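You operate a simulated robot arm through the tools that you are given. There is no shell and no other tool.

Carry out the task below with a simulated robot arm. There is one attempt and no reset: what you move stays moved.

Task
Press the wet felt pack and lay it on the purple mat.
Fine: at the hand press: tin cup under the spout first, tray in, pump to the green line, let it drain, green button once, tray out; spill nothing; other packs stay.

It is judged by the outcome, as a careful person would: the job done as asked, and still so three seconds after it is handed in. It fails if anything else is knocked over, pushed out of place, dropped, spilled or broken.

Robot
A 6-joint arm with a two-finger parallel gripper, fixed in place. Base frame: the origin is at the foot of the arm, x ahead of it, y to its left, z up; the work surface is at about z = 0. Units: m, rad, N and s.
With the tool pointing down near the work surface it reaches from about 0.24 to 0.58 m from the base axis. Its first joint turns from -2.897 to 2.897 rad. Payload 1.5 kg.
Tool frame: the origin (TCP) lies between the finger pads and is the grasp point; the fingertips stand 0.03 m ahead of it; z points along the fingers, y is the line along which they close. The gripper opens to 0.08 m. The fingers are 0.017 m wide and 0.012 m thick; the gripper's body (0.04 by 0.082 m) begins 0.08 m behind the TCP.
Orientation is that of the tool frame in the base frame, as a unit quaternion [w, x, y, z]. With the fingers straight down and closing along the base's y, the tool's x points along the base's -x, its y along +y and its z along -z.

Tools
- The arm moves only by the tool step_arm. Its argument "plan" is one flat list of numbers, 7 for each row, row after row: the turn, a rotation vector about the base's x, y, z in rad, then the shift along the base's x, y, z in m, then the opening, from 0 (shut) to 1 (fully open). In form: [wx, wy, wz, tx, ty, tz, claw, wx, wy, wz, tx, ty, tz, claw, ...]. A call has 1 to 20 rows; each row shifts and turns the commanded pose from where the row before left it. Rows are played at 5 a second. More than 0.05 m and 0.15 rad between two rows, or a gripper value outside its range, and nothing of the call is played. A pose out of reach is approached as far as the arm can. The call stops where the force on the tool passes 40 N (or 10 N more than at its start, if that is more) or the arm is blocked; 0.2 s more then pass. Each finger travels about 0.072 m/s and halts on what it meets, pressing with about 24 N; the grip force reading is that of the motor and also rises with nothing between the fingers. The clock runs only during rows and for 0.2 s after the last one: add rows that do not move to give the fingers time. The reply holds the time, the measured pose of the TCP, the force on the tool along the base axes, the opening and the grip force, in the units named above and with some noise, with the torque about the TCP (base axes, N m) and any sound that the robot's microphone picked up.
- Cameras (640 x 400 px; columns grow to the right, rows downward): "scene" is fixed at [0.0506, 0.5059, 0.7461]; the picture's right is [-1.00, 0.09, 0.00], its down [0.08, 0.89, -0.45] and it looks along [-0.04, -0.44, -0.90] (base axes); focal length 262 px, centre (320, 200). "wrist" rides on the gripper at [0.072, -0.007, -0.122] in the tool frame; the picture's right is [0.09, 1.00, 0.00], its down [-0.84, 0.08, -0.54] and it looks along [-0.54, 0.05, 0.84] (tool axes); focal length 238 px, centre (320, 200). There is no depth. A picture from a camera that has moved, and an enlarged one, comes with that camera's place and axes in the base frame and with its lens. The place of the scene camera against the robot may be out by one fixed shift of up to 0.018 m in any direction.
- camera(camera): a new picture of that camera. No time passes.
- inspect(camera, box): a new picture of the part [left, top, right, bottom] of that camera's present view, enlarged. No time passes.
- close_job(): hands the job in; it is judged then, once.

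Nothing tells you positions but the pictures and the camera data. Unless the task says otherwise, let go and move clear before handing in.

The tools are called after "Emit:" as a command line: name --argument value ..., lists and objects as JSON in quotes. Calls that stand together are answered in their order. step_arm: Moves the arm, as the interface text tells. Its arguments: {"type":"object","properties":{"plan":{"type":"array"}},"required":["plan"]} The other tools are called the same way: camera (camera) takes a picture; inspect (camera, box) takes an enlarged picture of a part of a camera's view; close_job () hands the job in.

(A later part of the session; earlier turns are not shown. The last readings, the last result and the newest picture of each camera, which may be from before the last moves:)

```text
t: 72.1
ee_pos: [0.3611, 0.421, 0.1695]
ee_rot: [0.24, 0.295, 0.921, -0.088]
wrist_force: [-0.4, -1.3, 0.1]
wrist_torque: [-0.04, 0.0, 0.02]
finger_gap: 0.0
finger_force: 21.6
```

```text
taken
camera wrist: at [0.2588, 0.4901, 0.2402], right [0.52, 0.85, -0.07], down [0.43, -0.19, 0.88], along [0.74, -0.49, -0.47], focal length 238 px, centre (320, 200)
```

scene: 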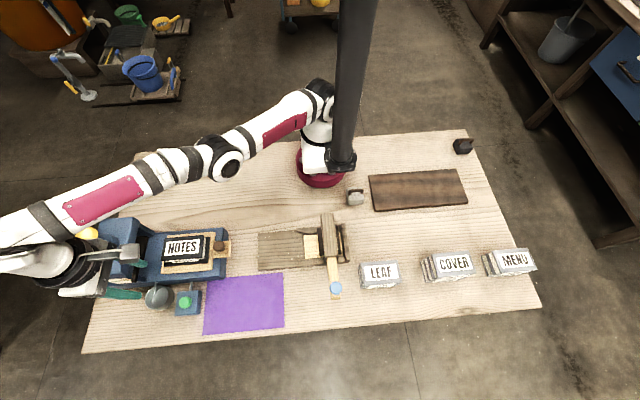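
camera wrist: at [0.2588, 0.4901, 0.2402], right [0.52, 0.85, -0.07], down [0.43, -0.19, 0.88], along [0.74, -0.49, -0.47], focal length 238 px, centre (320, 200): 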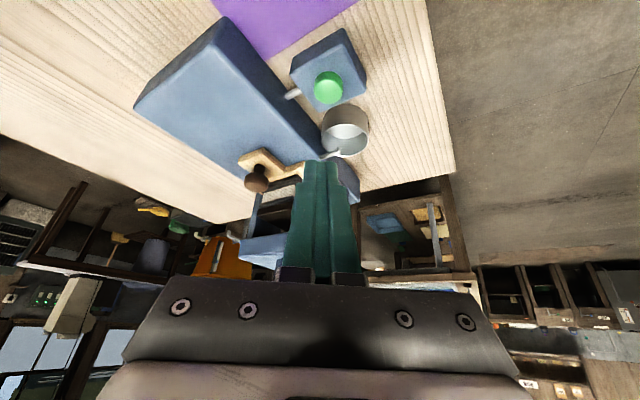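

Emit:
step_arm --plan '[0, 0, 0, 0, 0, -0.015, 1, 0, 0, 0, 0, 0, -0.015, 1, 0, 0, 0, 0, 0, 0, 1, 0, 0, 0, 0, 0, 0, 1]'

Emit:
camera --camera "wrist"

Emit:
inspect --camera "wrist" --box '[280, 120, 400, 220]'

```text
t: 73.1
ee_pos: [0.3613, 0.4229, 0.1389]
ee_rot: [0.238, 0.296, 0.921, -0.088]
wrist_force: [-0.3, 0.6, -0.2]
wrist_torque: [0.01, -0.02, -0.01]
finger_gap: 0.08
finger_force: 0.0
```

```text
taken
camera wrist: at [0.2589, 0.4911, 0.2102], right [0.52, 0.85, -0.07], down [0.43, -0.19, 0.88], along [0.74, -0.49, -0.47], focal length 238 px, centre (320, 200)
```

wrist: 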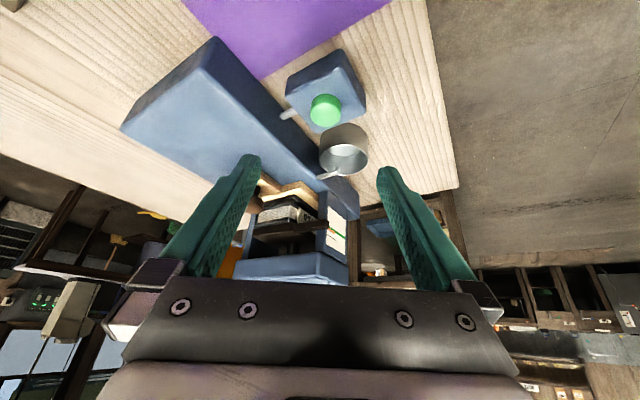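

```text
4.00 times, centred on (340, 170) of wrist
camera zoom: at [0.2589, 0.4911, 0.2102], right [0.52, 0.85, -0.07], down [0.43, -0.19, 0.88], along [0.74, -0.49, -0.47], focal length 953 px, centre (240, 320)
```

zoom: 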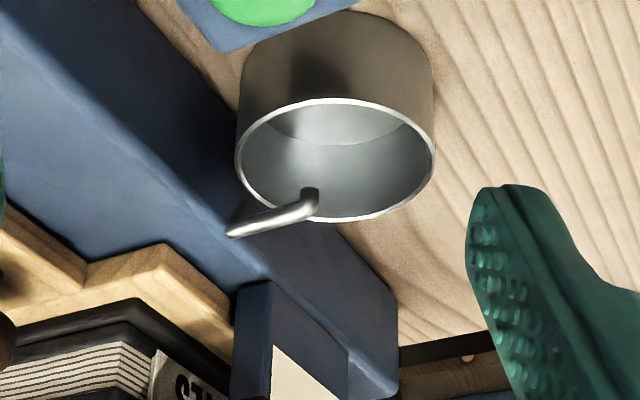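

Emit:
inspect --camera "wrist" --box '[290, 190, 370, 250]'

Emit:
inspect --camera "wrist" --box '[240, 170, 370, 260]'

```text
6.67 times, centred on (330, 220) of wrist
camera zoom: at [0.2589, 0.4911, 0.2102], right [0.52, 0.85, -0.07], down [0.43, -0.19, 0.88], along [0.74, -0.49, -0.47], focal length 1589 px, centre (253, 67)
```

zoom: 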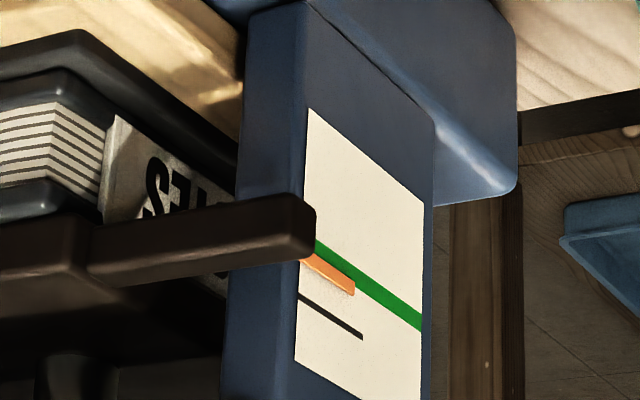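

```text
4.44 times, centred on (305, 215) of wrist
camera zoom: at [0.2589, 0.4911, 0.2102], right [0.52, 0.85, -0.07], down [0.43, -0.19, 0.88], along [0.74, -0.49, -0.47], focal length 1059 px, centre (387, 133)
```

zoom: 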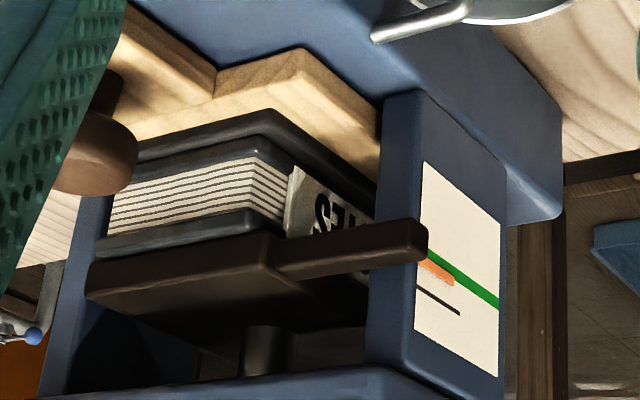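

Level view (picture is upside-down): the needle has moved from the black start mark most of the way to green. After allowing for the needle standing in front of the card, about 4–5 mm remain, so about one more stroke. Going back to the pump.

Emit:
step_arm --plan '[0.0746, 0.1065, 0, -0.005, -0.008, 0.0275, 0, 0.0746, 0.1065, 0, -0.005, -0.008, 0.0275, 0, 0.0746, 0.1065, 0, -0.005, -0.008, 0.0275, 0, 0.0746, 0.1065, 0, -0.005, -0.008, 0.0275, 0, 0, 0, 0.1375, 0.0065, -0.0143, 0.006, 0, 0, 0, 0.1375, 0.0065, -0.0143, 0.006, 0, 0, 0, 0.1375, 0.0065, -0.0143, 0.006, 0, 0, 0, 0.1375, 0.0065, -0.0143, 0.006, 0, 0, 0, 0.1375, 0.0065, -0.0143, 0.006, 0, 0, 0, 0.1375, 0.0065, -0.0143, 0.006, 0, 0, 0, 0.1375, 0.0065, -0.0143, 0.006, 0, 0, 0, 0.1375, 0.0065, -0.0143, 0.006, 0, 0, 0, 0, 0, 0, 0, 0]'

Emit:
step_arm --plan '[0.053, -0.099, 0, 0.03, 0, 0.002, 0, 0.053, -0.099, 0, 0.03, 0, 0, 0, 0.053, -0.099, 0, 0.03, 0, 0, 0, 0.053, -0.099, 0, 0.03, 0, 0, 0, 0, 0, 0, 0, 0, 0, 0]'

Emit:
camera --camera "wrist"

Emit:
inspect --camera "scene" --box '[50, 190, 210, 300]'

```text
t: 75.9
ee_pos: [0.3936, 0.2783, 0.2984]
ee_rot: [0.001, -0.24, 0.971, -0.014]
wrist_force: [-0.2, -0.6, -0.7]
wrist_torque: [0.0, -0.03, -0.01]
finger_gap: 0.0
finger_force: 21.2
```

```text
t: 77.1
ee_pos: [0.5135, 0.2749, 0.2978]
ee_rot: [0.217, -0.231, 0.948, 0.042]
wrist_force: [0.8, -0.1, -0.2]
wrist_torque: [0.02, 0.0, 0.0]
finger_gap: 0.0001
finger_force: 21.3
```

```text
taken
camera wrist: at [0.4101, 0.2163, 0.3783], right [-0.53, 0.85, -0.06], down [0.42, 0.32, 0.85], along [0.74, 0.42, -0.53], focal length 238 px, centre (320, 200)
```

wrist: 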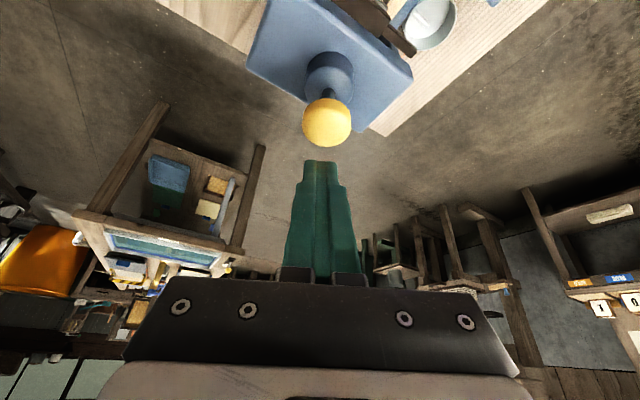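

```text
3.64 times, centred on (130, 245) of scene
camera zoom: at [0.0506, 0.5059, 0.7461], right [-1.0, 0.09, 0.0], down [0.08, 0.89, -0.45], along [-0.04, -0.44, -0.9], focal length 952 px, centre (1011, 36)
```

zoom: 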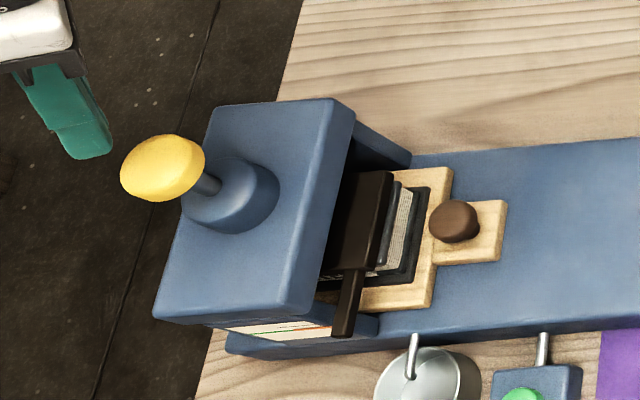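

Same aligned position. Third stroke:

Emit:
step_arm --plan '[0, 0, 0, 0, 0.001, -0.015, 0, 0, 0, 0, 0, 0, -0.015, 0, 0, 0, 0, 0, 0, -0.005, 0, 0, 0, 0, 0, 0, -0.005, 0, 0, 0, 0, 0, 0, -0.005, 0, 0, 0, 0, 0, 0, -0.004, 0, 0, 0, 0, 0, 0, 0, 0]'

Emit:
inspect --camera "scene" --box '[100, 270, 140, 295]'

Emit:
inspect --camera "scene" --box '[50, 190, 210, 300]'

```text
t: 78.7
ee_pos: [0.5116, 0.278, 0.2515]
ee_rot: [0.217, -0.232, 0.947, 0.042]
wrist_force: [1.6, -0.9, 4.6]
wrist_torque: [-0.02, -0.08, 0.04]
finger_gap: 0.0
finger_force: 21.4
```

```text
16.00 times, centred on (120, 282) of scene
camera zoom: at [0.0506, 0.5059, 0.7461], right [-1.0, 0.09, 0.0], down [0.08, 0.89, -0.45], along [-0.04, -0.44, -0.9], focal length 4190 px, centre (3520, -1120)
```

zoom: 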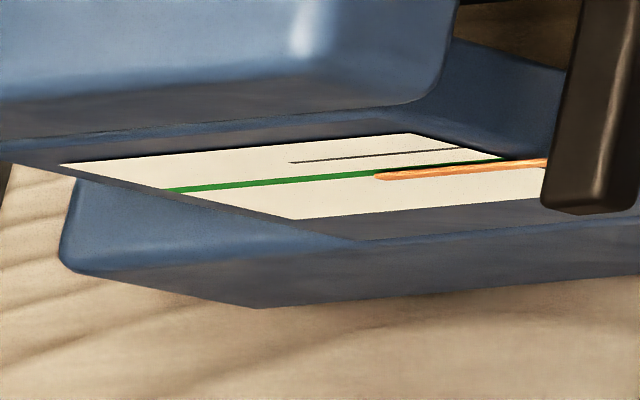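

```text
3.64 times, centred on (130, 245) of scene
camera zoom: at [0.0506, 0.5059, 0.7461], right [-1.0, 0.09, 0.0], down [0.08, 0.89, -0.45], along [-0.04, -0.44, -0.9], focal length 952 px, centre (1011, 36)
```

zoom: 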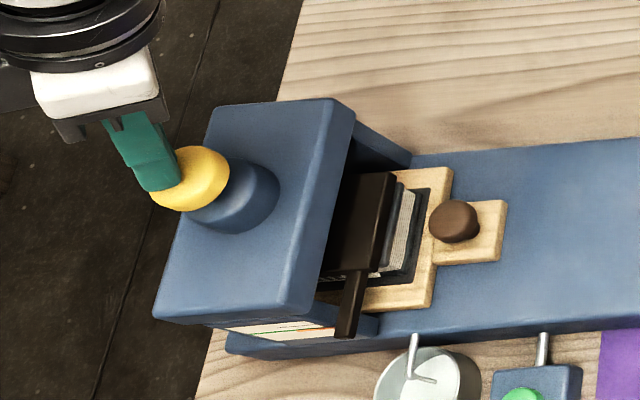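

Emit:
step_arm --plan '[0, 0, 0, 0, 0, -0.004, 0, 0, 0, 0, 0, 0, 0, 0]'

Emit:
inspect --camera "scene" --box '[100, 270, 140, 295]'

Emit:
inspect --camera "scene" --box '[130, 270, 190, 310]'

```text
t: 79.3
ee_pos: [0.513, 0.2773, 0.2476]
ee_rot: [0.218, -0.231, 0.947, 0.042]
wrist_force: [-2.7, -4.4, 12.8]
wrist_torque: [-0.12, 0.01, -0.04]
finger_gap: 0.0
finger_force: 21.5
```

```text
16.00 times, centred on (120, 282) of scene
camera zoom: at [0.0506, 0.5059, 0.7461], right [-1.0, 0.09, 0.0], down [0.08, 0.89, -0.45], along [-0.04, -0.44, -0.9], focal length 4190 px, centre (3520, -1120)
```

zoom: 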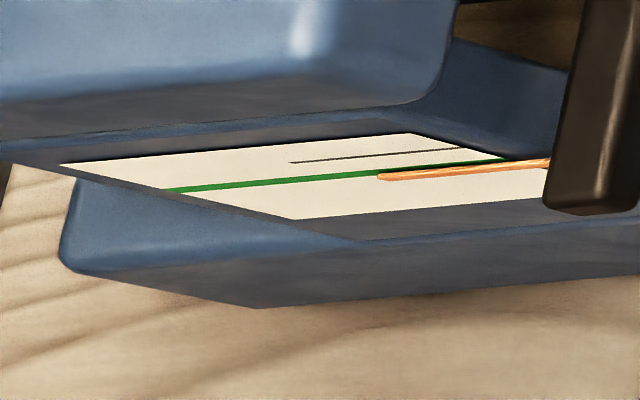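

```text
10.00 times, centred on (160, 290) of scene
camera zoom: at [0.0506, 0.5059, 0.7461], right [-1.0, 0.09, 0.0], down [0.08, 0.89, -0.45], along [-0.04, -0.44, -0.9], focal length 2618 px, centre (1920, -700)
```

zoom: 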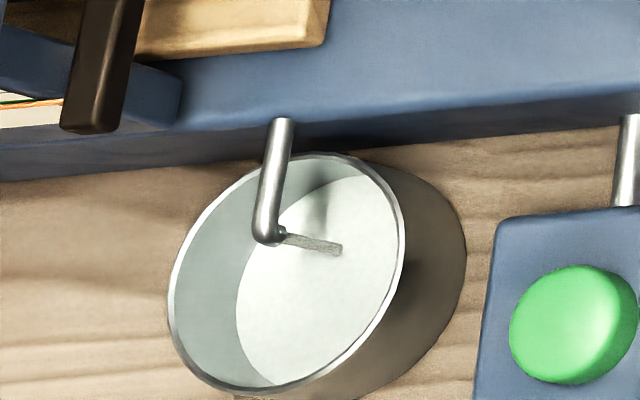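

Water is running from the spout into the cup. I go back to the level viewpoint to read the gauge.

Emit:
step_arm --plan '[0, 0, 0, 0, 0, 0.025, 0, 0, 0, 0, 0, 0, 0.025, 0, -0.053, 0.099, 0, -0.03, 0, 0, 0, -0.053, 0.099, 0, -0.03, 0, 0, 0, -0.053, 0.099, 0, -0.03, 0, 0, 0, -0.053, 0.099, 0, -0.03, 0, 0, 0, 0, 0, -0.1375, -0.0065, 0.0143, -0.006, 0, 0, 0, -0.1375, -0.0065, 0.0143, -0.006, 0, 0, 0, -0.1375, -0.0065, 0.0143, -0.006, 0, 0, 0, -0.1375, -0.0065, 0.0143, -0.006, 0, 0, 0, -0.1375, -0.0065, 0.0143, -0.006, 0, 0, 0, -0.1375, -0.0065, 0.0143, -0.006, 0, 0, 0, -0.1375, -0.0065, 0.0143, -0.006, 0, 0, 0, -0.1375, -0.0065, 0.0143, -0.006, 0, -0.0746, -0.1065, 0, 0.005, 0.008, -0.0275, 0.5, -0.0746, -0.1065, 0, 0.005, 0.008, -0.0275, 1, -0.0746, -0.1065, 0, 0.005, 0.008, -0.0275, 1, -0.0746, -0.1065, 0, 0.005, 0.008, -0.0275, 1, 0, 0, 0, 0, 0, 0, 1]'

Emit:
inspect --camera "wrist" --box '[290, 190, 370, 250]'

Emit:
inspect --camera "wrist" --box '[240, 110, 400, 220]'

```text
t: 83.3
ee_pos: [0.3579, 0.4234, 0.1399]
ee_rot: [0.239, 0.296, 0.921, -0.088]
wrist_force: [0.0, -0.1, -0.4]
wrist_torque: [-0.01, -0.03, 0.0]
finger_gap: 0.08
finger_force: 0.0
```

```text
6.67 times, centred on (330, 220) of wrist
camera zoom: at [0.2555, 0.4919, 0.2103], right [0.52, 0.85, -0.07], down [0.43, -0.19, 0.88], along [0.74, -0.49, -0.47], focal length 1589 px, centre (253, 67)
```

zoom: 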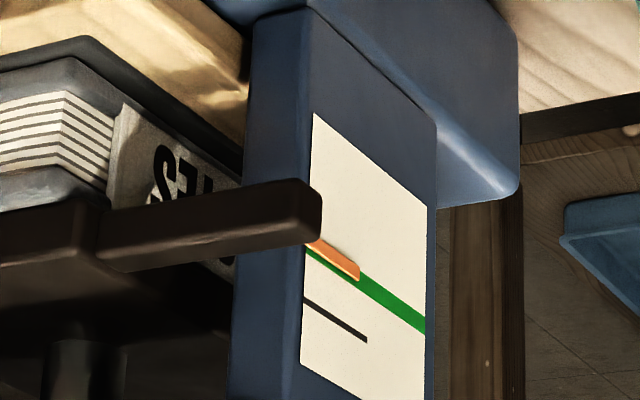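

```text
3.64 times, centred on (320, 165) of wrist
camera zoom: at [0.2555, 0.4919, 0.2103], right [0.52, 0.85, -0.07], down [0.43, -0.19, 0.88], along [0.74, -0.49, -0.47], focal length 867 px, centre (320, 327)
```

zoom: 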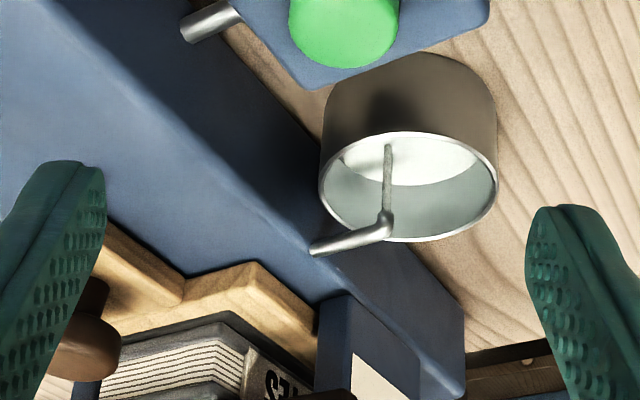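

Emit:
inspect --camera "wrist" --box '[324, 210, 356, 240]'

```text
13.33 times, centred on (340, 225) of wrist
camera zoom: at [0.2555, 0.4919, 0.2103], right [0.52, 0.85, -0.07], down [0.43, -0.19, 0.88], along [0.74, -0.49, -0.47], focal length 3178 px, centre (53, -133)
```

zoom: 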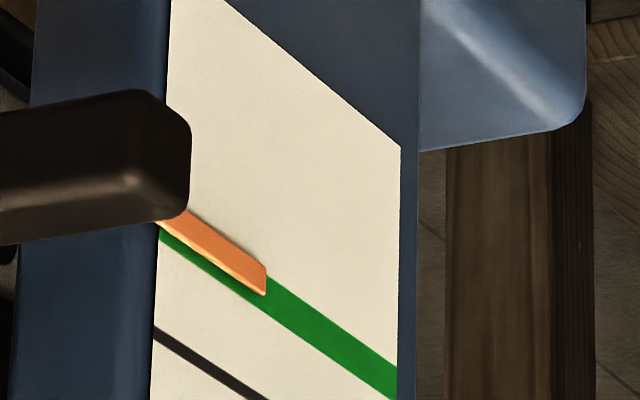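

Close up, the needle bar lies on the green line (the small remaining offset is the bar standing off the card). Three strokes were right; now I wait for it to drain, watching the stream.

Emit:
step_arm --plan '[0, 0, 0, 0, 0, 0, 1, 0, 0, 0, 0, 0, 0, 1, 0, 0, 0, 0, 0, 0, 1, 0, 0, 0, 0, 0, 0, 1, 0, 0, 0, 0, 0, 0, 1, 0, 0, 0, 0, 0, 0, 1, 0, 0, 0, 0, 0, 0, 1, 0, 0, 0, 0, 0, 0, 1, 0, 0, 0, 0, 0, 0, 1, 0, 0, 0, 0, 0, 0, 1, 0, 0, 0, 0, 0, 0, 1, 0, 0, 0, 0, 0, 0, 1, 0, 0, 0, 0, 0, 0, 1, 0, 0, 0, 0, 0, 0, 1, 0, 0, 0, 0, 0, 0, 1]'

Emit:
inspect --camera "wrist" --box '[240, 110, 400, 220]'

Emit:
inspect --camera "wrist" --box '[324, 210, 356, 240]'

```text
t: 86.5
ee_pos: [0.3585, 0.4228, 0.1392]
ee_rot: [0.239, 0.296, 0.921, -0.088]
wrist_force: [0.3, -0.2, -0.3]
wrist_torque: [0.03, -0.03, -0.02]
finger_gap: 0.08
finger_force: 0.1
```

```text
3.64 times, centred on (320, 165) of wrist
camera zoom: at [0.2556, 0.4918, 0.2107], right [0.52, 0.85, -0.07], down [0.43, -0.19, 0.88], along [0.74, -0.49, -0.47], focal length 867 px, centre (320, 327)
```

zoom: 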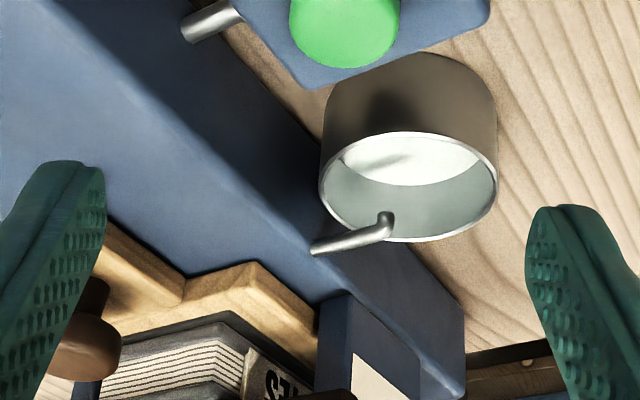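

```text
13.33 times, centred on (340, 225) of wrist
camera zoom: at [0.2556, 0.4918, 0.2107], right [0.52, 0.85, -0.07], down [0.43, -0.19, 0.88], along [0.74, -0.49, -0.47], focal length 3178 px, centre (53, -133)
```

zoom: 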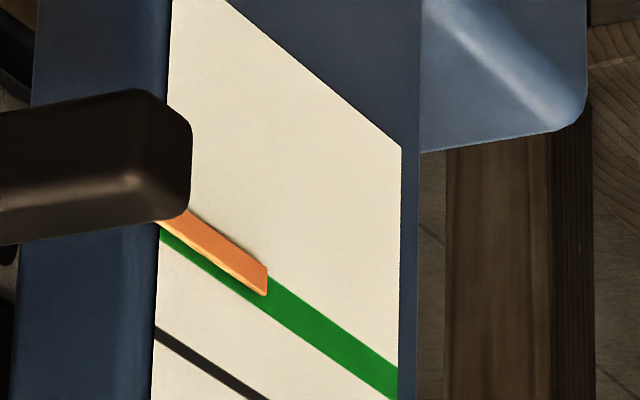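

The stream has stopped and the gauge still sits on green. Next I straighten the hand, close the fingers and hover over the green button at about (0.389, 0.4055), which also gives it a few more seconds to drip.

Emit:
step_arm --plan '[0.0746, 0.1065, 0, -0.004, -0.006, 0, 0, 0.0746, 0.1065, 0, -0.004, -0.006, 0, 0, 0.0746, 0.1065, 0, -0.004, -0.006, 0, 0, 0.0746, 0.1065, 0, -0.004, -0.006, 0, 0, 0, 0, 0.122, 0, 0, 0, 0, 0, 0, 0.122, 0, 0, 0, 0, 0, 0, 0.122, 0, 0, 0, 0, 0, 0, 0.122, 0, 0, 0, 0, 0, 0, 0.122, 0, 0, 0, 0, 0, 0, 0, 0.0232, 0.0033, -0.015, 0, 0, 0, 0, 0.0232, 0.0033, -0.015, 0, 0, 0, 0, 0, 0, 0, 0]'

Emit:
camera --camera "wrist"

Emit:
inspect --camera "scene" --box '[130, 250, 230, 320]'

```text
t: 89.1
ee_pos: [0.39, 0.4067, 0.108]
ee_rot: [-0.003, 0.003, 1.0, -0.013]
wrist_force: [0.6, -0.2, -0.5]
wrist_torque: [0.04, 0.0, 0.0]
finger_gap: 0.0001
finger_force: 21.1
```

```text
taken
camera wrist: at [0.319, 0.4032, 0.2312], right [-0.09, 1.0, -0.03], down [0.84, 0.09, 0.53], along [0.53, 0.02, -0.84], focal length 238 px, centre (320, 200)
```

wrist: 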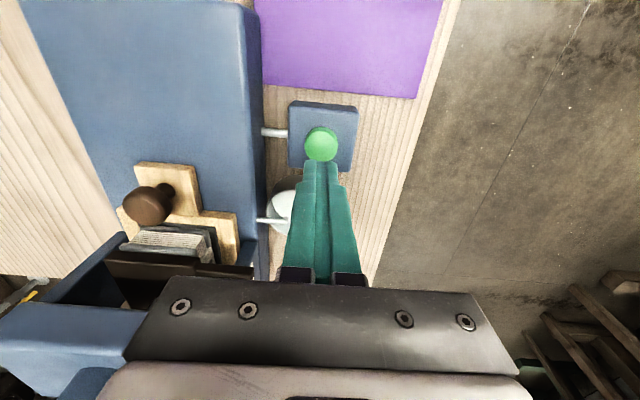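

```text
5.71 times, centred on (180, 285) of scene
camera zoom: at [0.0506, 0.5059, 0.7461], right [-1.0, 0.09, 0.0], down [0.08, 0.89, -0.45], along [-0.04, -0.44, -0.9], focal length 1496 px, centre (1120, -286)
```

zoom: 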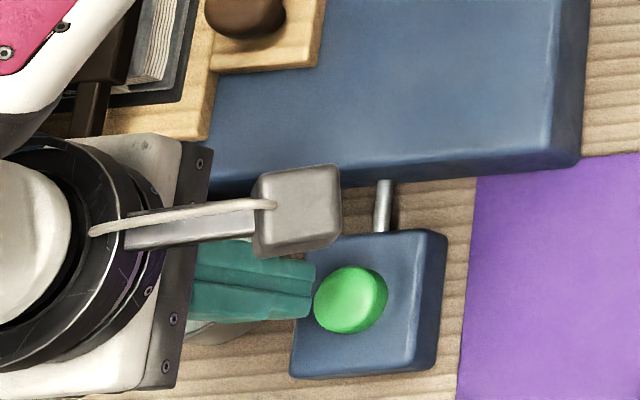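

Emit:
step_arm --plan '[0, 0, 0, -0.003, -0.0027, -0.015, 0, 0, 0, 0, 0, 0, -0.015, 0, 0, 0, 0, 0, 0, 0, 0]'

Emit:
camera --camera "wrist"

Emit:
inspect --camera "scene" --box '[130, 250, 230, 320]'

```text
t: 89.9
ee_pos: [0.3876, 0.4048, 0.0788]
ee_rot: [-0.003, 0.003, 1.0, -0.014]
wrist_force: [-0.5, -1.1, 0.5]
wrist_torque: [0.0, 0.0, 0.03]
finger_gap: 0.0001
finger_force: 21.2
```

```text
taken
camera wrist: at [0.3154, 0.4008, 0.2018], right [-0.09, 1.0, -0.03], down [0.84, 0.09, 0.53], along [0.54, 0.02, -0.84], focal length 238 px, centre (320, 200)
```

wrist: 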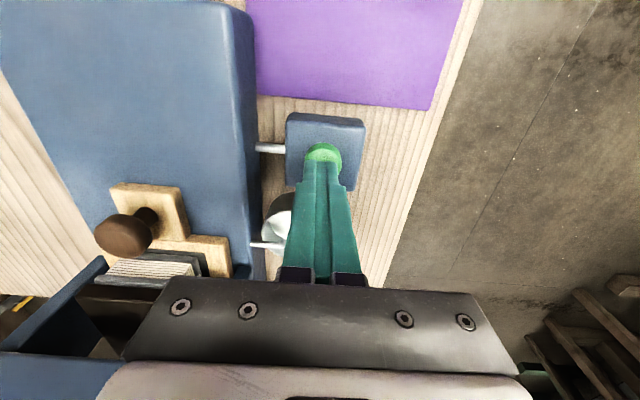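

```text
5.71 times, centred on (180, 285) of scene
camera zoom: at [0.0506, 0.5059, 0.7461], right [-1.0, 0.09, 0.0], down [0.08, 0.89, -0.45], along [-0.04, -0.44, -0.9], focal length 1496 px, centre (1120, -286)
```

zoom: 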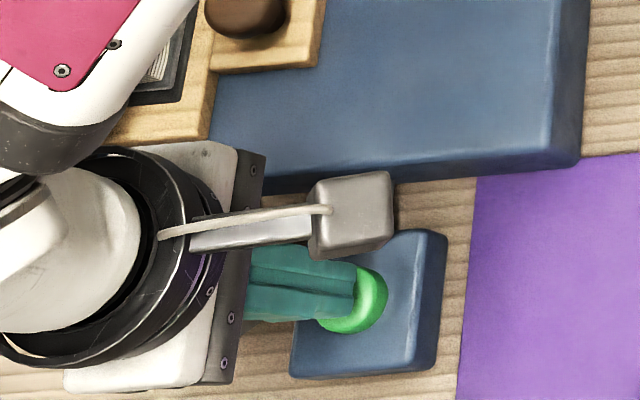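

Emit:
step_arm --plan '[0, 0, 0, -0.002, 0, -0.003, 0, 0, 0, 0, 0, 0, -0.003, 0, 0, 0, 0, 0, 0, -0.003, 0, 0, 0, 0, 0, 0, 0, 0]'

```text
t: 90.9
ee_pos: [0.3852, 0.404, 0.0698]
ee_rot: [-0.002, 0.002, 1.0, -0.015]
wrist_force: [-1.2, 1.2, 1.5]
wrist_torque: [0.05, 0.04, -0.02]
finger_gap: 0.0
finger_force: 20.9
heard: click
```

A click: the button has been pressed once. I lift off straight away and look at the press.

Emit:
step_arm --plan '[0, 0, 0, 0, 0, 0.01, 0, 0, 0, 0, 0, 0, 0.03, 0, 0, 0, 0, -0.03, -0.03, 0.03, 0, 0, 0, 0, -0.03, -0.03, 0.03, 0, 0, 0, 0, 0, 0, 0, 0]'

Emit:
inspect --camera "scene" --box '[50, 190, 230, 310]'

Emit:
inspect --camera "scene" --box '[100, 270, 140, 295]'

Emit:
camera --camera "wrist"

```text
refused: row 3 steps farther than a row can; nothing moved
```

```text
3.33 times, centred on (140, 250) of scene
camera zoom: at [0.0506, 0.5059, 0.7461], right [-1.0, 0.09, 0.0], down [0.08, 0.89, -0.45], along [-0.04, -0.44, -0.9], focal length 873 px, centre (920, 33)
```

zoom: 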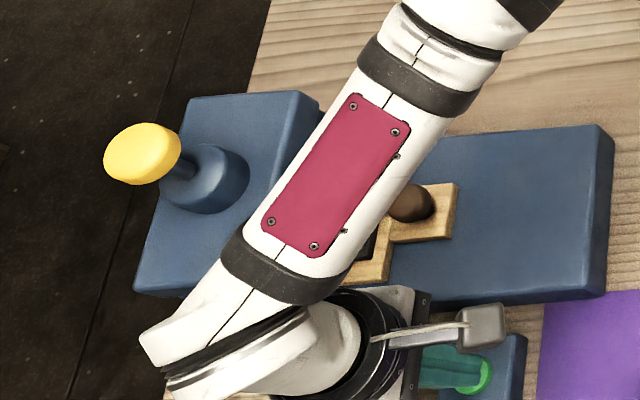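

```text
16.00 times, centred on (120, 282) of scene
camera zoom: at [0.0506, 0.5059, 0.7461], right [-1.0, 0.09, 0.0], down [0.08, 0.89, -0.45], along [-0.04, -0.44, -0.9], focal length 4190 px, centre (3520, -1120)
```

zoom: 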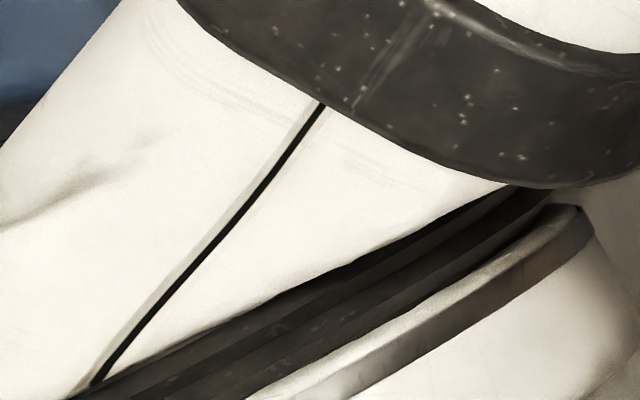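

```text
taken
camera wrist: at [0.314, 0.401, 0.1923], right [-0.09, 1.0, -0.03], down [0.84, 0.09, 0.54], along [0.54, 0.02, -0.84], focal length 238 px, centre (320, 200)
```

wrist: 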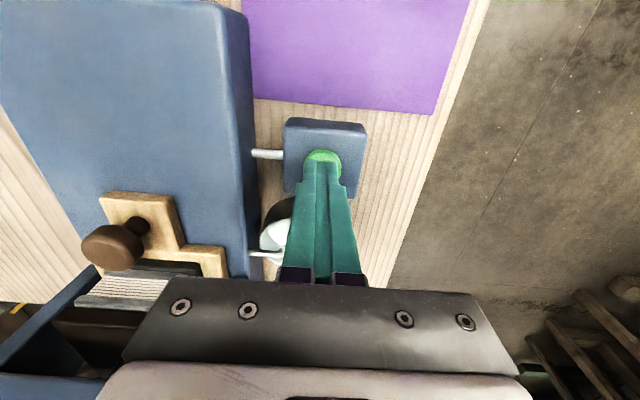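

The move was refused as too long per row; redo with shorter rows.

Emit:
step_arm --plan '[0, 0, 0, 0, 0, 0.01, 0, 0, 0, 0, 0, 0, 0.03, 0, 0, 0, 0, -0.02, -0.02, 0.025, 0, 0, 0, 0, -0.02, -0.02, 0.025, 0, 0, 0, 0, -0.02, -0.02, 0.025, 0, 0, 0, 0, 0, 0, 0, 0]'

Emit:
inspect --camera "scene" --box '[50, 190, 230, 310]'

Emit:
inspect --camera "scene" --box '[100, 270, 140, 295]'

Emit:
camera --camera "wrist"

```text
t: 92.3
ee_pos: [0.3236, 0.3433, 0.185]
ee_rot: [-0.003, 0.003, 1.0, -0.014]
wrist_force: [0.6, -0.4, -0.6]
wrist_torque: [0.0, -0.02, 0.0]
finger_gap: 0.0
finger_force: 20.9
```

```text
3.33 times, centred on (140, 250) of scene
camera zoom: at [0.0506, 0.5059, 0.7461], right [-1.0, 0.09, 0.0], down [0.08, 0.89, -0.45], along [-0.04, -0.44, -0.9], focal length 873 px, centre (920, 33)
```

zoom: 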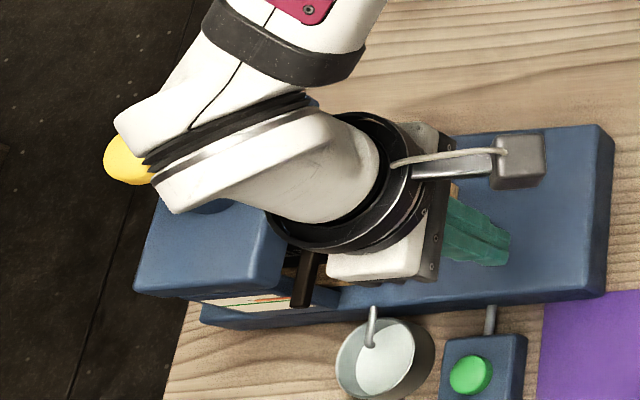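

```text
16.00 times, centred on (120, 282) of scene
camera zoom: at [0.0506, 0.5059, 0.7461], right [-1.0, 0.09, 0.0], down [0.08, 0.89, -0.45], along [-0.04, -0.44, -0.9], focal length 4190 px, centre (3520, -1120)
```

zoom: 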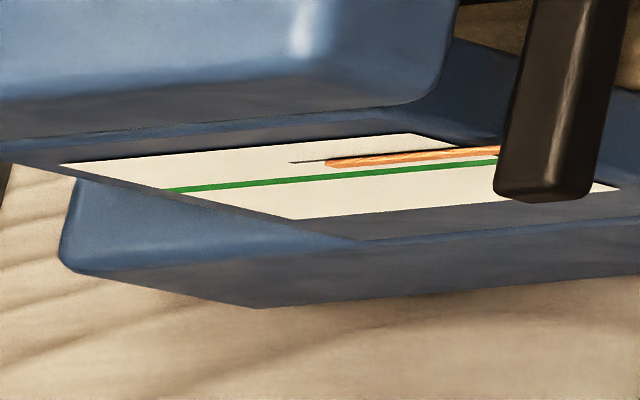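

```text
taken
camera wrist: at [0.2522, 0.3395, 0.3074], right [-0.09, 1.0, -0.03], down [0.84, 0.09, 0.54], along [0.54, 0.02, -0.84], focal length 238 px, centre (320, 200)
```

wrist: 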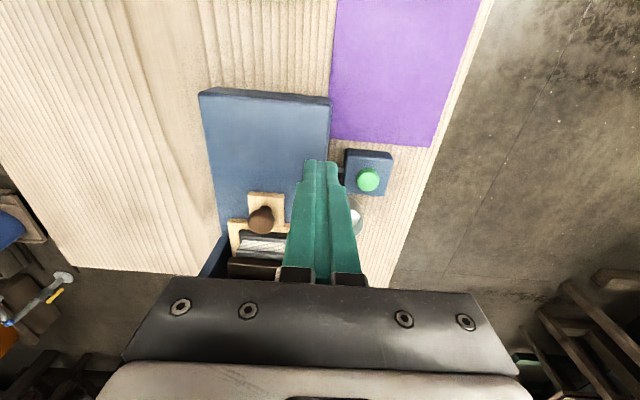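

The release worked: the needle is back at its start mark, the platen is up and the cup stands undisturbed. Now back to the tray knob at (0.4295, 0.280) to pull the tray out.

Emit:
step_arm --plan '[0, 0, 0, 0.0265, -0.0158, 0.004, 0.3, 0, 0, 0, 0.0265, -0.0158, 0.004, 0.65, 0, 0, 0, 0.0265, -0.0158, 0.004, 0.65, 0, 0, 0, 0.0265, -0.0158, 0.004, 0.65, 0, 0, 0, 0, 0, 0, 0.65, 0, 0, 0, 0, 0, 0, 0.65]'

Emit:
camera --camera "wrist"

```text
t: 93.7
ee_pos: [0.4302, 0.2802, 0.2018]
ee_rot: [-0.002, 0.003, 1.0, -0.014]
wrist_force: [-0.5, 0.3, 0.7]
wrist_torque: [0.01, -0.03, 0.0]
finger_gap: 0.052
finger_force: 0.0
```

```text
taken
camera wrist: at [0.3587, 0.2776, 0.3242], right [-0.09, 1.0, -0.03], down [0.84, 0.09, 0.53], along [0.54, 0.02, -0.84], focal length 238 px, centre (320, 200)
```

wrist: 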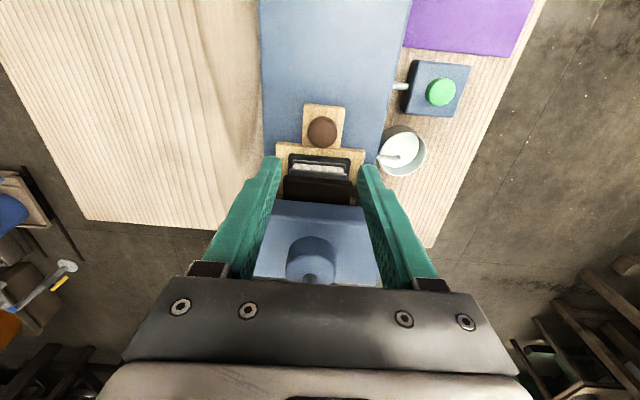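

Emit:
step_arm --plan '[0, 0, 0, 0, 0, -0.027, 0.65, 0, 0, 0, 0, 0, -0.027, 0.65, 0, 0, 0, 0, 0, -0.027, 0.65, 0, 0, 0, 0, 0, -0.026, 0.65, 0, 0, 0, 0, 0, 0, 0.65, 0, 0, 0, 0, 0, 0, 0.33, 0, 0, 0, 0, 0, 0, 0.33, 0, 0, 0, 0, 0, 0, 0.33]'

Emit:
camera --camera "wrist"

```text
t: 95.5
ee_pos: [0.4307, 0.2798, 0.0913]
ee_rot: [-0.003, 0.003, 1.0, -0.013]
wrist_force: [-0.4, 22.0, -10.4]
wrist_torque: [0.39, 0.09, 0.17]
finger_gap: 0.046
finger_force: 11.3
```

```text
taken
camera wrist: at [0.3591, 0.2767, 0.2152], right [-0.09, 1.0, -0.03], down [0.84, 0.09, 0.53], along [0.53, 0.02, -0.84], focal length 238 px, centre (320, 200)
```

wrist: 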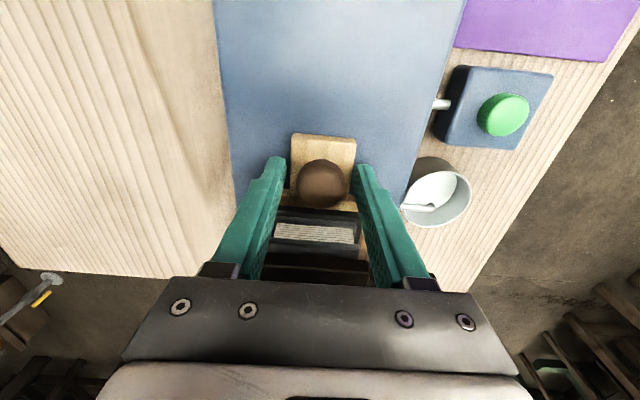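

The fingertips are slightly too low and touch the sides of the handle board. I open, raise 6 mm, and close on the knob itself.

Emit:
step_arm --plan '[0, 0, 0, 0, 0, 0, 0.65, 0, 0, 0, 0, 0, 0, 0.65, 0, 0, 0, 0, 0, 0.006, 0.65, 0, 0, 0, 0, 0, 0, 0.33, 0, 0, 0, 0, 0, 0, 0.33, 0, 0, 0, 0, 0, 0, 0.33]'

```text
t: 96.9
ee_pos: [0.4303, 0.2795, 0.0992]
ee_rot: [-0.002, 0.002, 1.0, -0.015]
wrist_force: [-0.6, 5.5, -2.6]
wrist_torque: [0.03, 0.03, -0.04]
finger_gap: 0.031
finger_force: 2.3
```

Emit:
step_arm --plan '[0, 0, 0, 0, 0, 0, 0.33, 0, 0, 0, 0, 0, 0, 0.33]'

```text
t: 97.5
ee_pos: [0.4312, 0.2804, 0.0998]
ee_rot: [-0.003, 0.003, 1.0, -0.014]
wrist_force: [-0.7, 5.0, -3.3]
wrist_torque: [0.04, 0.05, 0.02]
finger_gap: 0.0312
finger_force: 2.8
```

Emit:
step_arm --plan '[0, 0, 0, 0, 0, 0, 0.55, 0, 0, 0, 0, 0, -0.003, 0.55, 0, 0, 0, 0, 0, 0, 0.2, 0, 0, 0, 0, 0, 0, 0.2, 0, 0, 0, 0, 0, 0, 0.2]'

```text
t: 98.7
ee_pos: [0.4312, 0.2812, 0.0977]
ee_rot: [-0.003, 0.002, 1.0, -0.012]
wrist_force: [-0.1, 6.1, 0.8]
wrist_torque: [0.08, 0.05, -0.07]
finger_gap: 0.0296
finger_force: 38.7
```

Firm grip on the knob. Pulling the tray out in stages.

Emit:
step_arm --plan '[0, 0, 0, -0.005, 0, 0, 0.2, 0, 0, 0, -0.01, 0, 0, 0.2, 0, 0, 0, -0.01, 0, 0, 0.2, 0, 0, 0, 0, 0, 0, 0.2]'

Emit:
inspect --camera "scene" --box '[70, 200, 310, 350]'

```text
t: 99.7
ee_pos: [0.4053, 0.2794, 0.0964]
ee_rot: [-0.003, 0.003, 1.0, -0.014]
wrist_force: [0.8, 11.5, -3.0]
wrist_torque: [0.13, -0.47, 0.18]
finger_gap: 0.0293
finger_force: 39.1
```

```text
2.67 times, centred on (190, 275) of scene
camera zoom: at [0.0506, 0.5059, 0.7461], right [-1.0, 0.09, 0.0], down [0.08, 0.89, -0.45], along [-0.04, -0.44, -0.9], focal length 698 px, centre (667, 0)
```

zoom: 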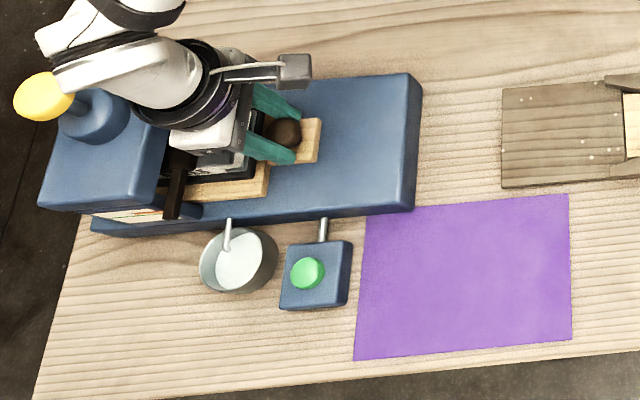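

Emit:
step_arm --plan '[0, 0, 0, -0.01, 0.0005, 0, 0.2, 0, 0, 0, -0.01, 0, 0, 0.2, 0, 0, 0, -0.01, 0, 0, 0.2, 0, 0, 0, -0.01, 0, 0, 0.2, 0, 0, 0, 0, 0, 0, 0.2]'

```text
t: 100.9
ee_pos: [0.3664, 0.2811, 0.0961]
ee_rot: [-0.003, 0.004, 1.0, -0.014]
wrist_force: [0.5, -20.3, 24.2]
wrist_torque: [-0.34, -0.14, 0.06]
finger_gap: 0.0294
finger_force: 38.7
```

Emit:
step_arm --plan '[0, 0, 0, -0.005, -0.0009, 0.0012, 0.2, 0, 0, 0, -0.01, 0, 0, 0.2, 0, 0, 0, -0.01, 0, 0, 0.2, 0, 0, 0, 0, 0, 0, 0.2]'

```text
t: 101.9
ee_pos: [0.3397, 0.279, 0.0961]
ee_rot: [-0.004, 0.001, 1.0, -0.014]
wrist_force: [-1.1, 3.7, -6.1]
wrist_torque: [0.0, 0.05, -0.11]
finger_gap: 0.0291
finger_force: 39.1
stopped in row 4: the force on the tool passed its limit at 44 N (the readings are from after the stop); the commanded pose is now the measured one
```

Emit:
step_arm --plan '[0, 0, 0, -0.01, 0, 0, 0.2, 0, 0, 0, -0.01, 0, 0, 0.2, 0, 0, 0, 0, 0, 0, 0.2]'

Emit:
inspect --camera "scene" --box '[70, 200, 310, 350]'

```text
t: 102.7
ee_pos: [0.3179, 0.2807, 0.0967]
ee_rot: [-0.004, 0.001, 1.0, -0.014]
wrist_force: [-0.8, 15.7, -28.3]
wrist_torque: [0.21, -0.37, 0.07]
finger_gap: 0.0296
finger_force: 39.0
```

```text
2.67 times, centred on (190, 275) of scene
camera zoom: at [0.0506, 0.5059, 0.7461], right [-1.0, 0.09, 0.0], down [0.08, 0.89, -0.45], along [-0.04, -0.44, -0.9], focal length 698 px, centre (667, 0)
```

zoom: 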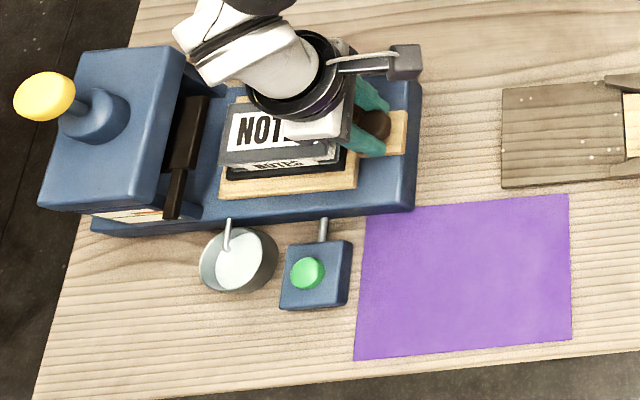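

Emit:
step_arm --plan '[0, 0, 0, -0.006, 0.0007, -0.0012, 0.2, 0, 0, 0, -0.008, 0, 0, 0.2, 0, 0, 0, -0.008, 0, 0, 0.2, 0, 0, 0, 0, 0, 0, 0.2]'

```text
t: 103.7
ee_pos: [0.2987, 0.28, 0.0965]
ee_rot: [-0.003, 0.003, 1.0, -0.014]
wrist_force: [-0.3, -27.6, 27.9]
wrist_torque: [-0.53, 0.03, -0.03]
finger_gap: 0.0297
finger_force: 39.2
```

Emit:
step_arm --plan '[0, 0, 0, -0.003, -0.001, 0.001, 0.2, 0, 0, 0, 0, 0, 0, 0.2]'

Emit:
step_arm --plan '[0, 0, 0, 0, 0, 0, 0.5, 0, 0, 0, 0, 0, 0, 0.65, 0, 0, 0, 0, 0, 0, 0.65, 0, 0, 0, 0, 0, 0.03, 0.65, 0, 0, 0, 0, 0, 0.04, 0.65, 0, 0, 0, 0, 0, 0.04, 1, 0, 0, 0, 0, 0, 0.04, 1, 0, 0, 0, 0, 0, 0, 1]'

Emit:
camera --camera "wrist"

Emit:
inspect --camera "scene" --box '[70, 200, 310, 350]'

```text
t: 104.3
ee_pos: [0.297, 0.2805, 0.096]
ee_rot: [-0.003, 0.001, 1.0, -0.012]
wrist_force: [15.1, -1.2, -13.5]
wrist_torque: [0.02, -0.27, -0.1]
finger_gap: 0.0296
finger_force: 39.3
```

```text
t: 106.1
ee_pos: [0.2939, 0.2812, 0.2454]
ee_rot: [-0.003, 0.003, 1.0, -0.014]
wrist_force: [0.3, 0.0, 1.4]
wrist_torque: [0.03, -0.01, 0.0]
finger_gap: 0.0802
finger_force: 0.1
```

```text
taken
camera wrist: at [0.2227, 0.2786, 0.3685], right [-0.09, 1.0, -0.03], down [0.84, 0.09, 0.53], along [0.53, 0.02, -0.85], focal length 238 px, centre (320, 200)
```

wrist: 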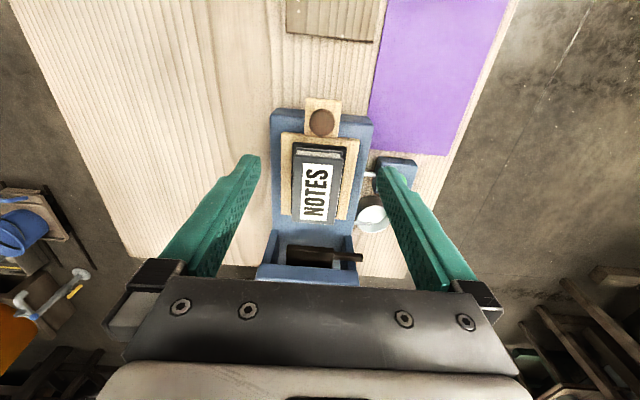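

```text
2.67 times, centred on (190, 275) of scene
camera zoom: at [0.0506, 0.5059, 0.7461], right [-1.0, 0.09, 0.0], down [0.08, 0.89, -0.45], along [-0.04, -0.44, -0.9], focal length 698 px, centre (667, 0)
```

zoom: 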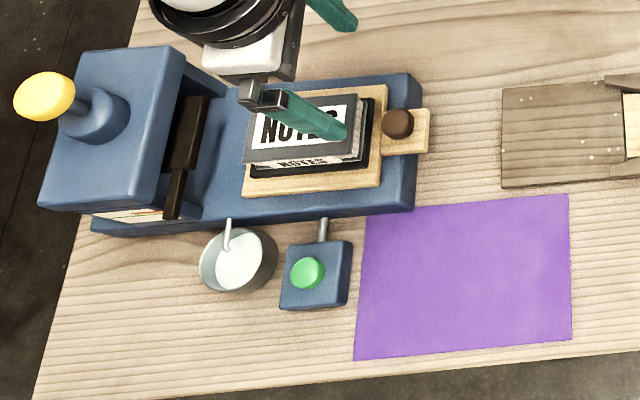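

The tray is back out against its end stop, pack still on it (now lighter, pressed). I look at the pack closely to plan the grip.

Emit:
inspect --camera "wrist" --box '[260, 90, 400, 240]'

Emit:
inspect --camera "scene" --box '[150, 220, 240, 280]'

```text
2.67 times, centred on (330, 165) of wrist
camera zoom: at [0.2227, 0.2786, 0.3685], right [-0.09, 1.0, -0.03], down [0.84, 0.09, 0.53], along [0.53, 0.02, -0.85], focal length 636 px, centre (293, 293)
```

zoom: 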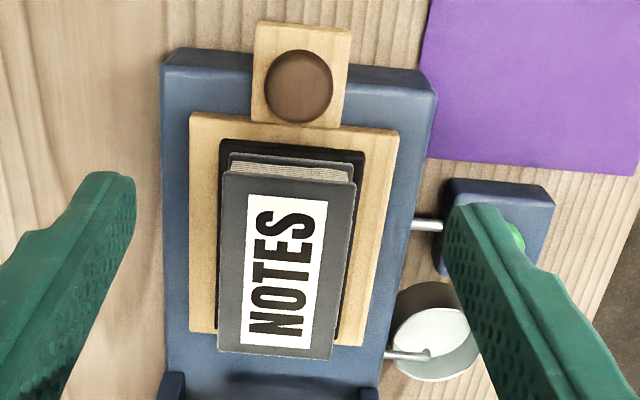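

```text
6.67 times, centred on (195, 250) of scene
camera zoom: at [0.0506, 0.5059, 0.7461], right [-1.0, 0.09, 0.0], down [0.08, 0.89, -0.45], along [-0.04, -0.44, -0.9], focal length 1746 px, centre (1153, -133)
```

zoom: 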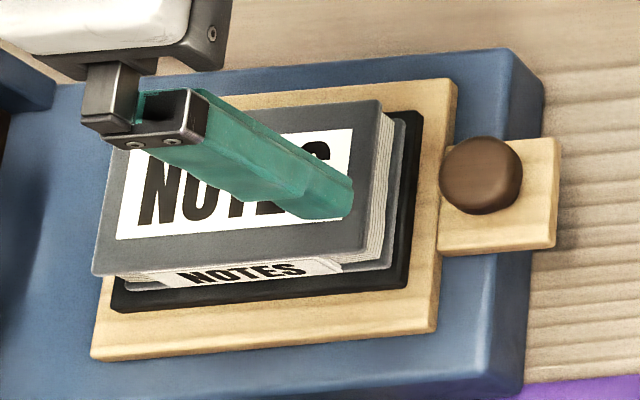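

The pack's top board spans x 0.330–0.432, y 0.249–0.308 (about 0.10 × 0.06 m), aligned with x. I'll straddle it along y with the gripper fully open, then descend.

Emit:
step_arm --plan '[0, 0, 0, 0.029, -0.0008, -0.012, 1, 0, 0, 0, 0.029, -0.0008, -0.012, 1, 0, 0, 0, 0.029, -0.0008, -0.012, 1, 0, 0, 0, 0, 0, -0.025, 1, 0, 0, 0, 0, 0, -0.025, 1, 0, 0, 0, 0, 0, 0, 1]'

Emit:
camera --camera "wrist"

Emit:
inspect --camera "scene" --box '[110, 200, 270, 300]'

```text
t: 107.5
ee_pos: [0.382, 0.2778, 0.1606]
ee_rot: [-0.004, 0.002, 1.0, -0.013]
wrist_force: [0.0, 1.0, 1.3]
wrist_torque: [0.0, 0.02, 0.0]
finger_gap: 0.0801
finger_force: 0.1
```

```text
taken
camera wrist: at [0.3105, 0.2745, 0.2824], right [-0.09, 1.0, -0.03], down [0.84, 0.09, 0.53], along [0.53, 0.02, -0.85], focal length 238 px, centre (320, 200)
```

wrist: 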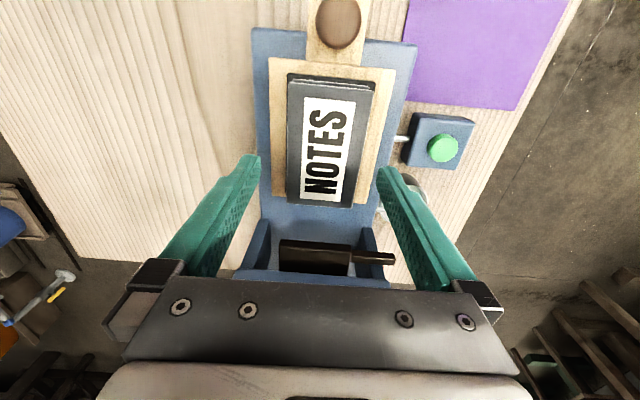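

```text
4.00 times, centred on (190, 250) of scene
camera zoom: at [0.0506, 0.5059, 0.7461], right [-1.0, 0.09, 0.0], down [0.08, 0.89, -0.45], along [-0.04, -0.44, -0.9], focal length 1047 px, centre (840, 0)
```

zoom: 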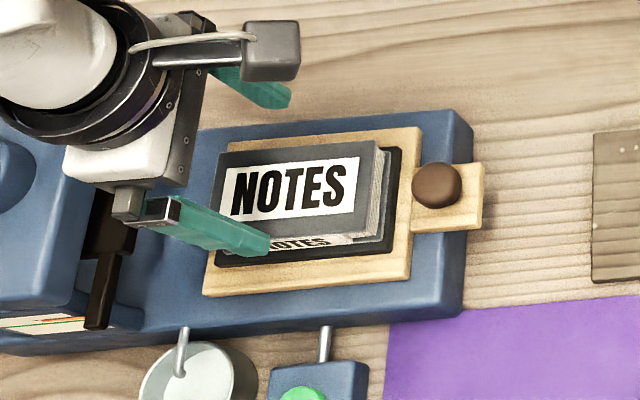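

Emit:
step_arm --plan '[0, 0, 0, 0, 0.001, -0.02, 1, 0, 0, 0, 0, 0, -0.02, 1, 0, 0, 0, 0, 0, -0.015, 1, 0, 0, 0, 0, 0, -0.005, 1, 0, 0, 0, 0, 0, 0, 1]'

Emit:
camera --camera "wrist"

Emit:
inspect --camera "scene" --box '[110, 200, 270, 300]'

```text
t: 108.7
ee_pos: [0.383, 0.2792, 0.099]
ee_rot: [-0.004, 0.002, 1.0, -0.014]
wrist_force: [0.4, -0.6, -0.9]
wrist_torque: [-0.01, -0.02, -0.01]
finger_gap: 0.0803
finger_force: 0.0
```

```text
taken
camera wrist: at [0.3114, 0.2759, 0.222], right [-0.09, 1.0, -0.03], down [0.84, 0.09, 0.53], along [0.53, 0.02, -0.85], focal length 238 px, centre (320, 200)
```

wrist: 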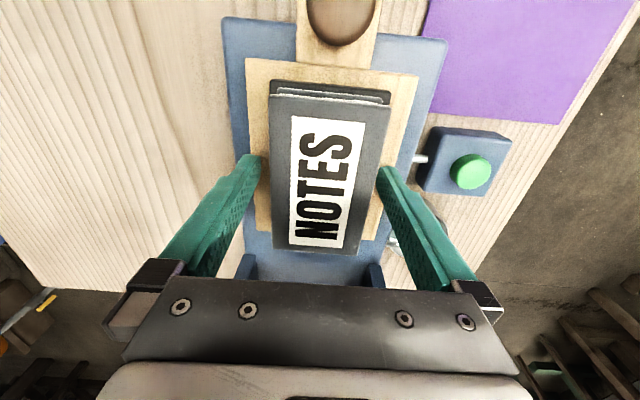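

```text
4.00 times, centred on (190, 250) of scene
camera zoom: at [0.0506, 0.5059, 0.7461], right [-1.0, 0.09, 0.0], down [0.08, 0.89, -0.45], along [-0.04, -0.44, -0.9], focal length 1047 px, centre (840, 0)
```

zoom: 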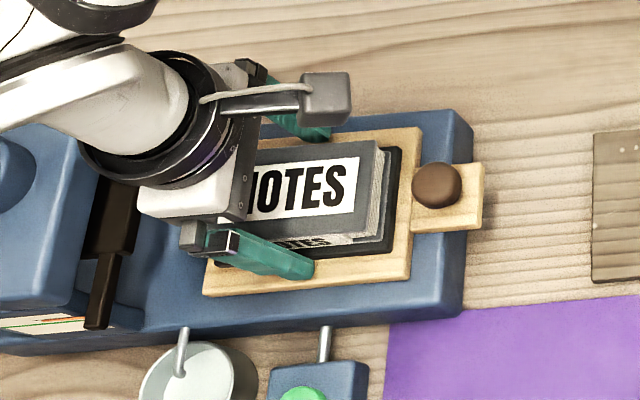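

Emit:
step_arm --plan '[0, 0, 0, 0, 0, 0, 0.5, 0, 0, 0, 0, 0, 0, 0.5, 0, 0, 0, 0, 0, 0, 0.5, 0, 0, 0, 0, 0, 0, 0.5]'

```text
t: 109.6
ee_pos: [0.3822, 0.2806, 0.0993]
ee_rot: [-0.004, 0.001, 1.0, -0.011]
wrist_force: [3.1, 4.7, -6.1]
wrist_torque: [-0.02, -0.09, -0.16]
finger_gap: 0.0709
finger_force: 45.2
stopped in row 4: the force on the tool passed its limit at 41 N (the readings are from after the stop); the commanded pose is now the measured one
```

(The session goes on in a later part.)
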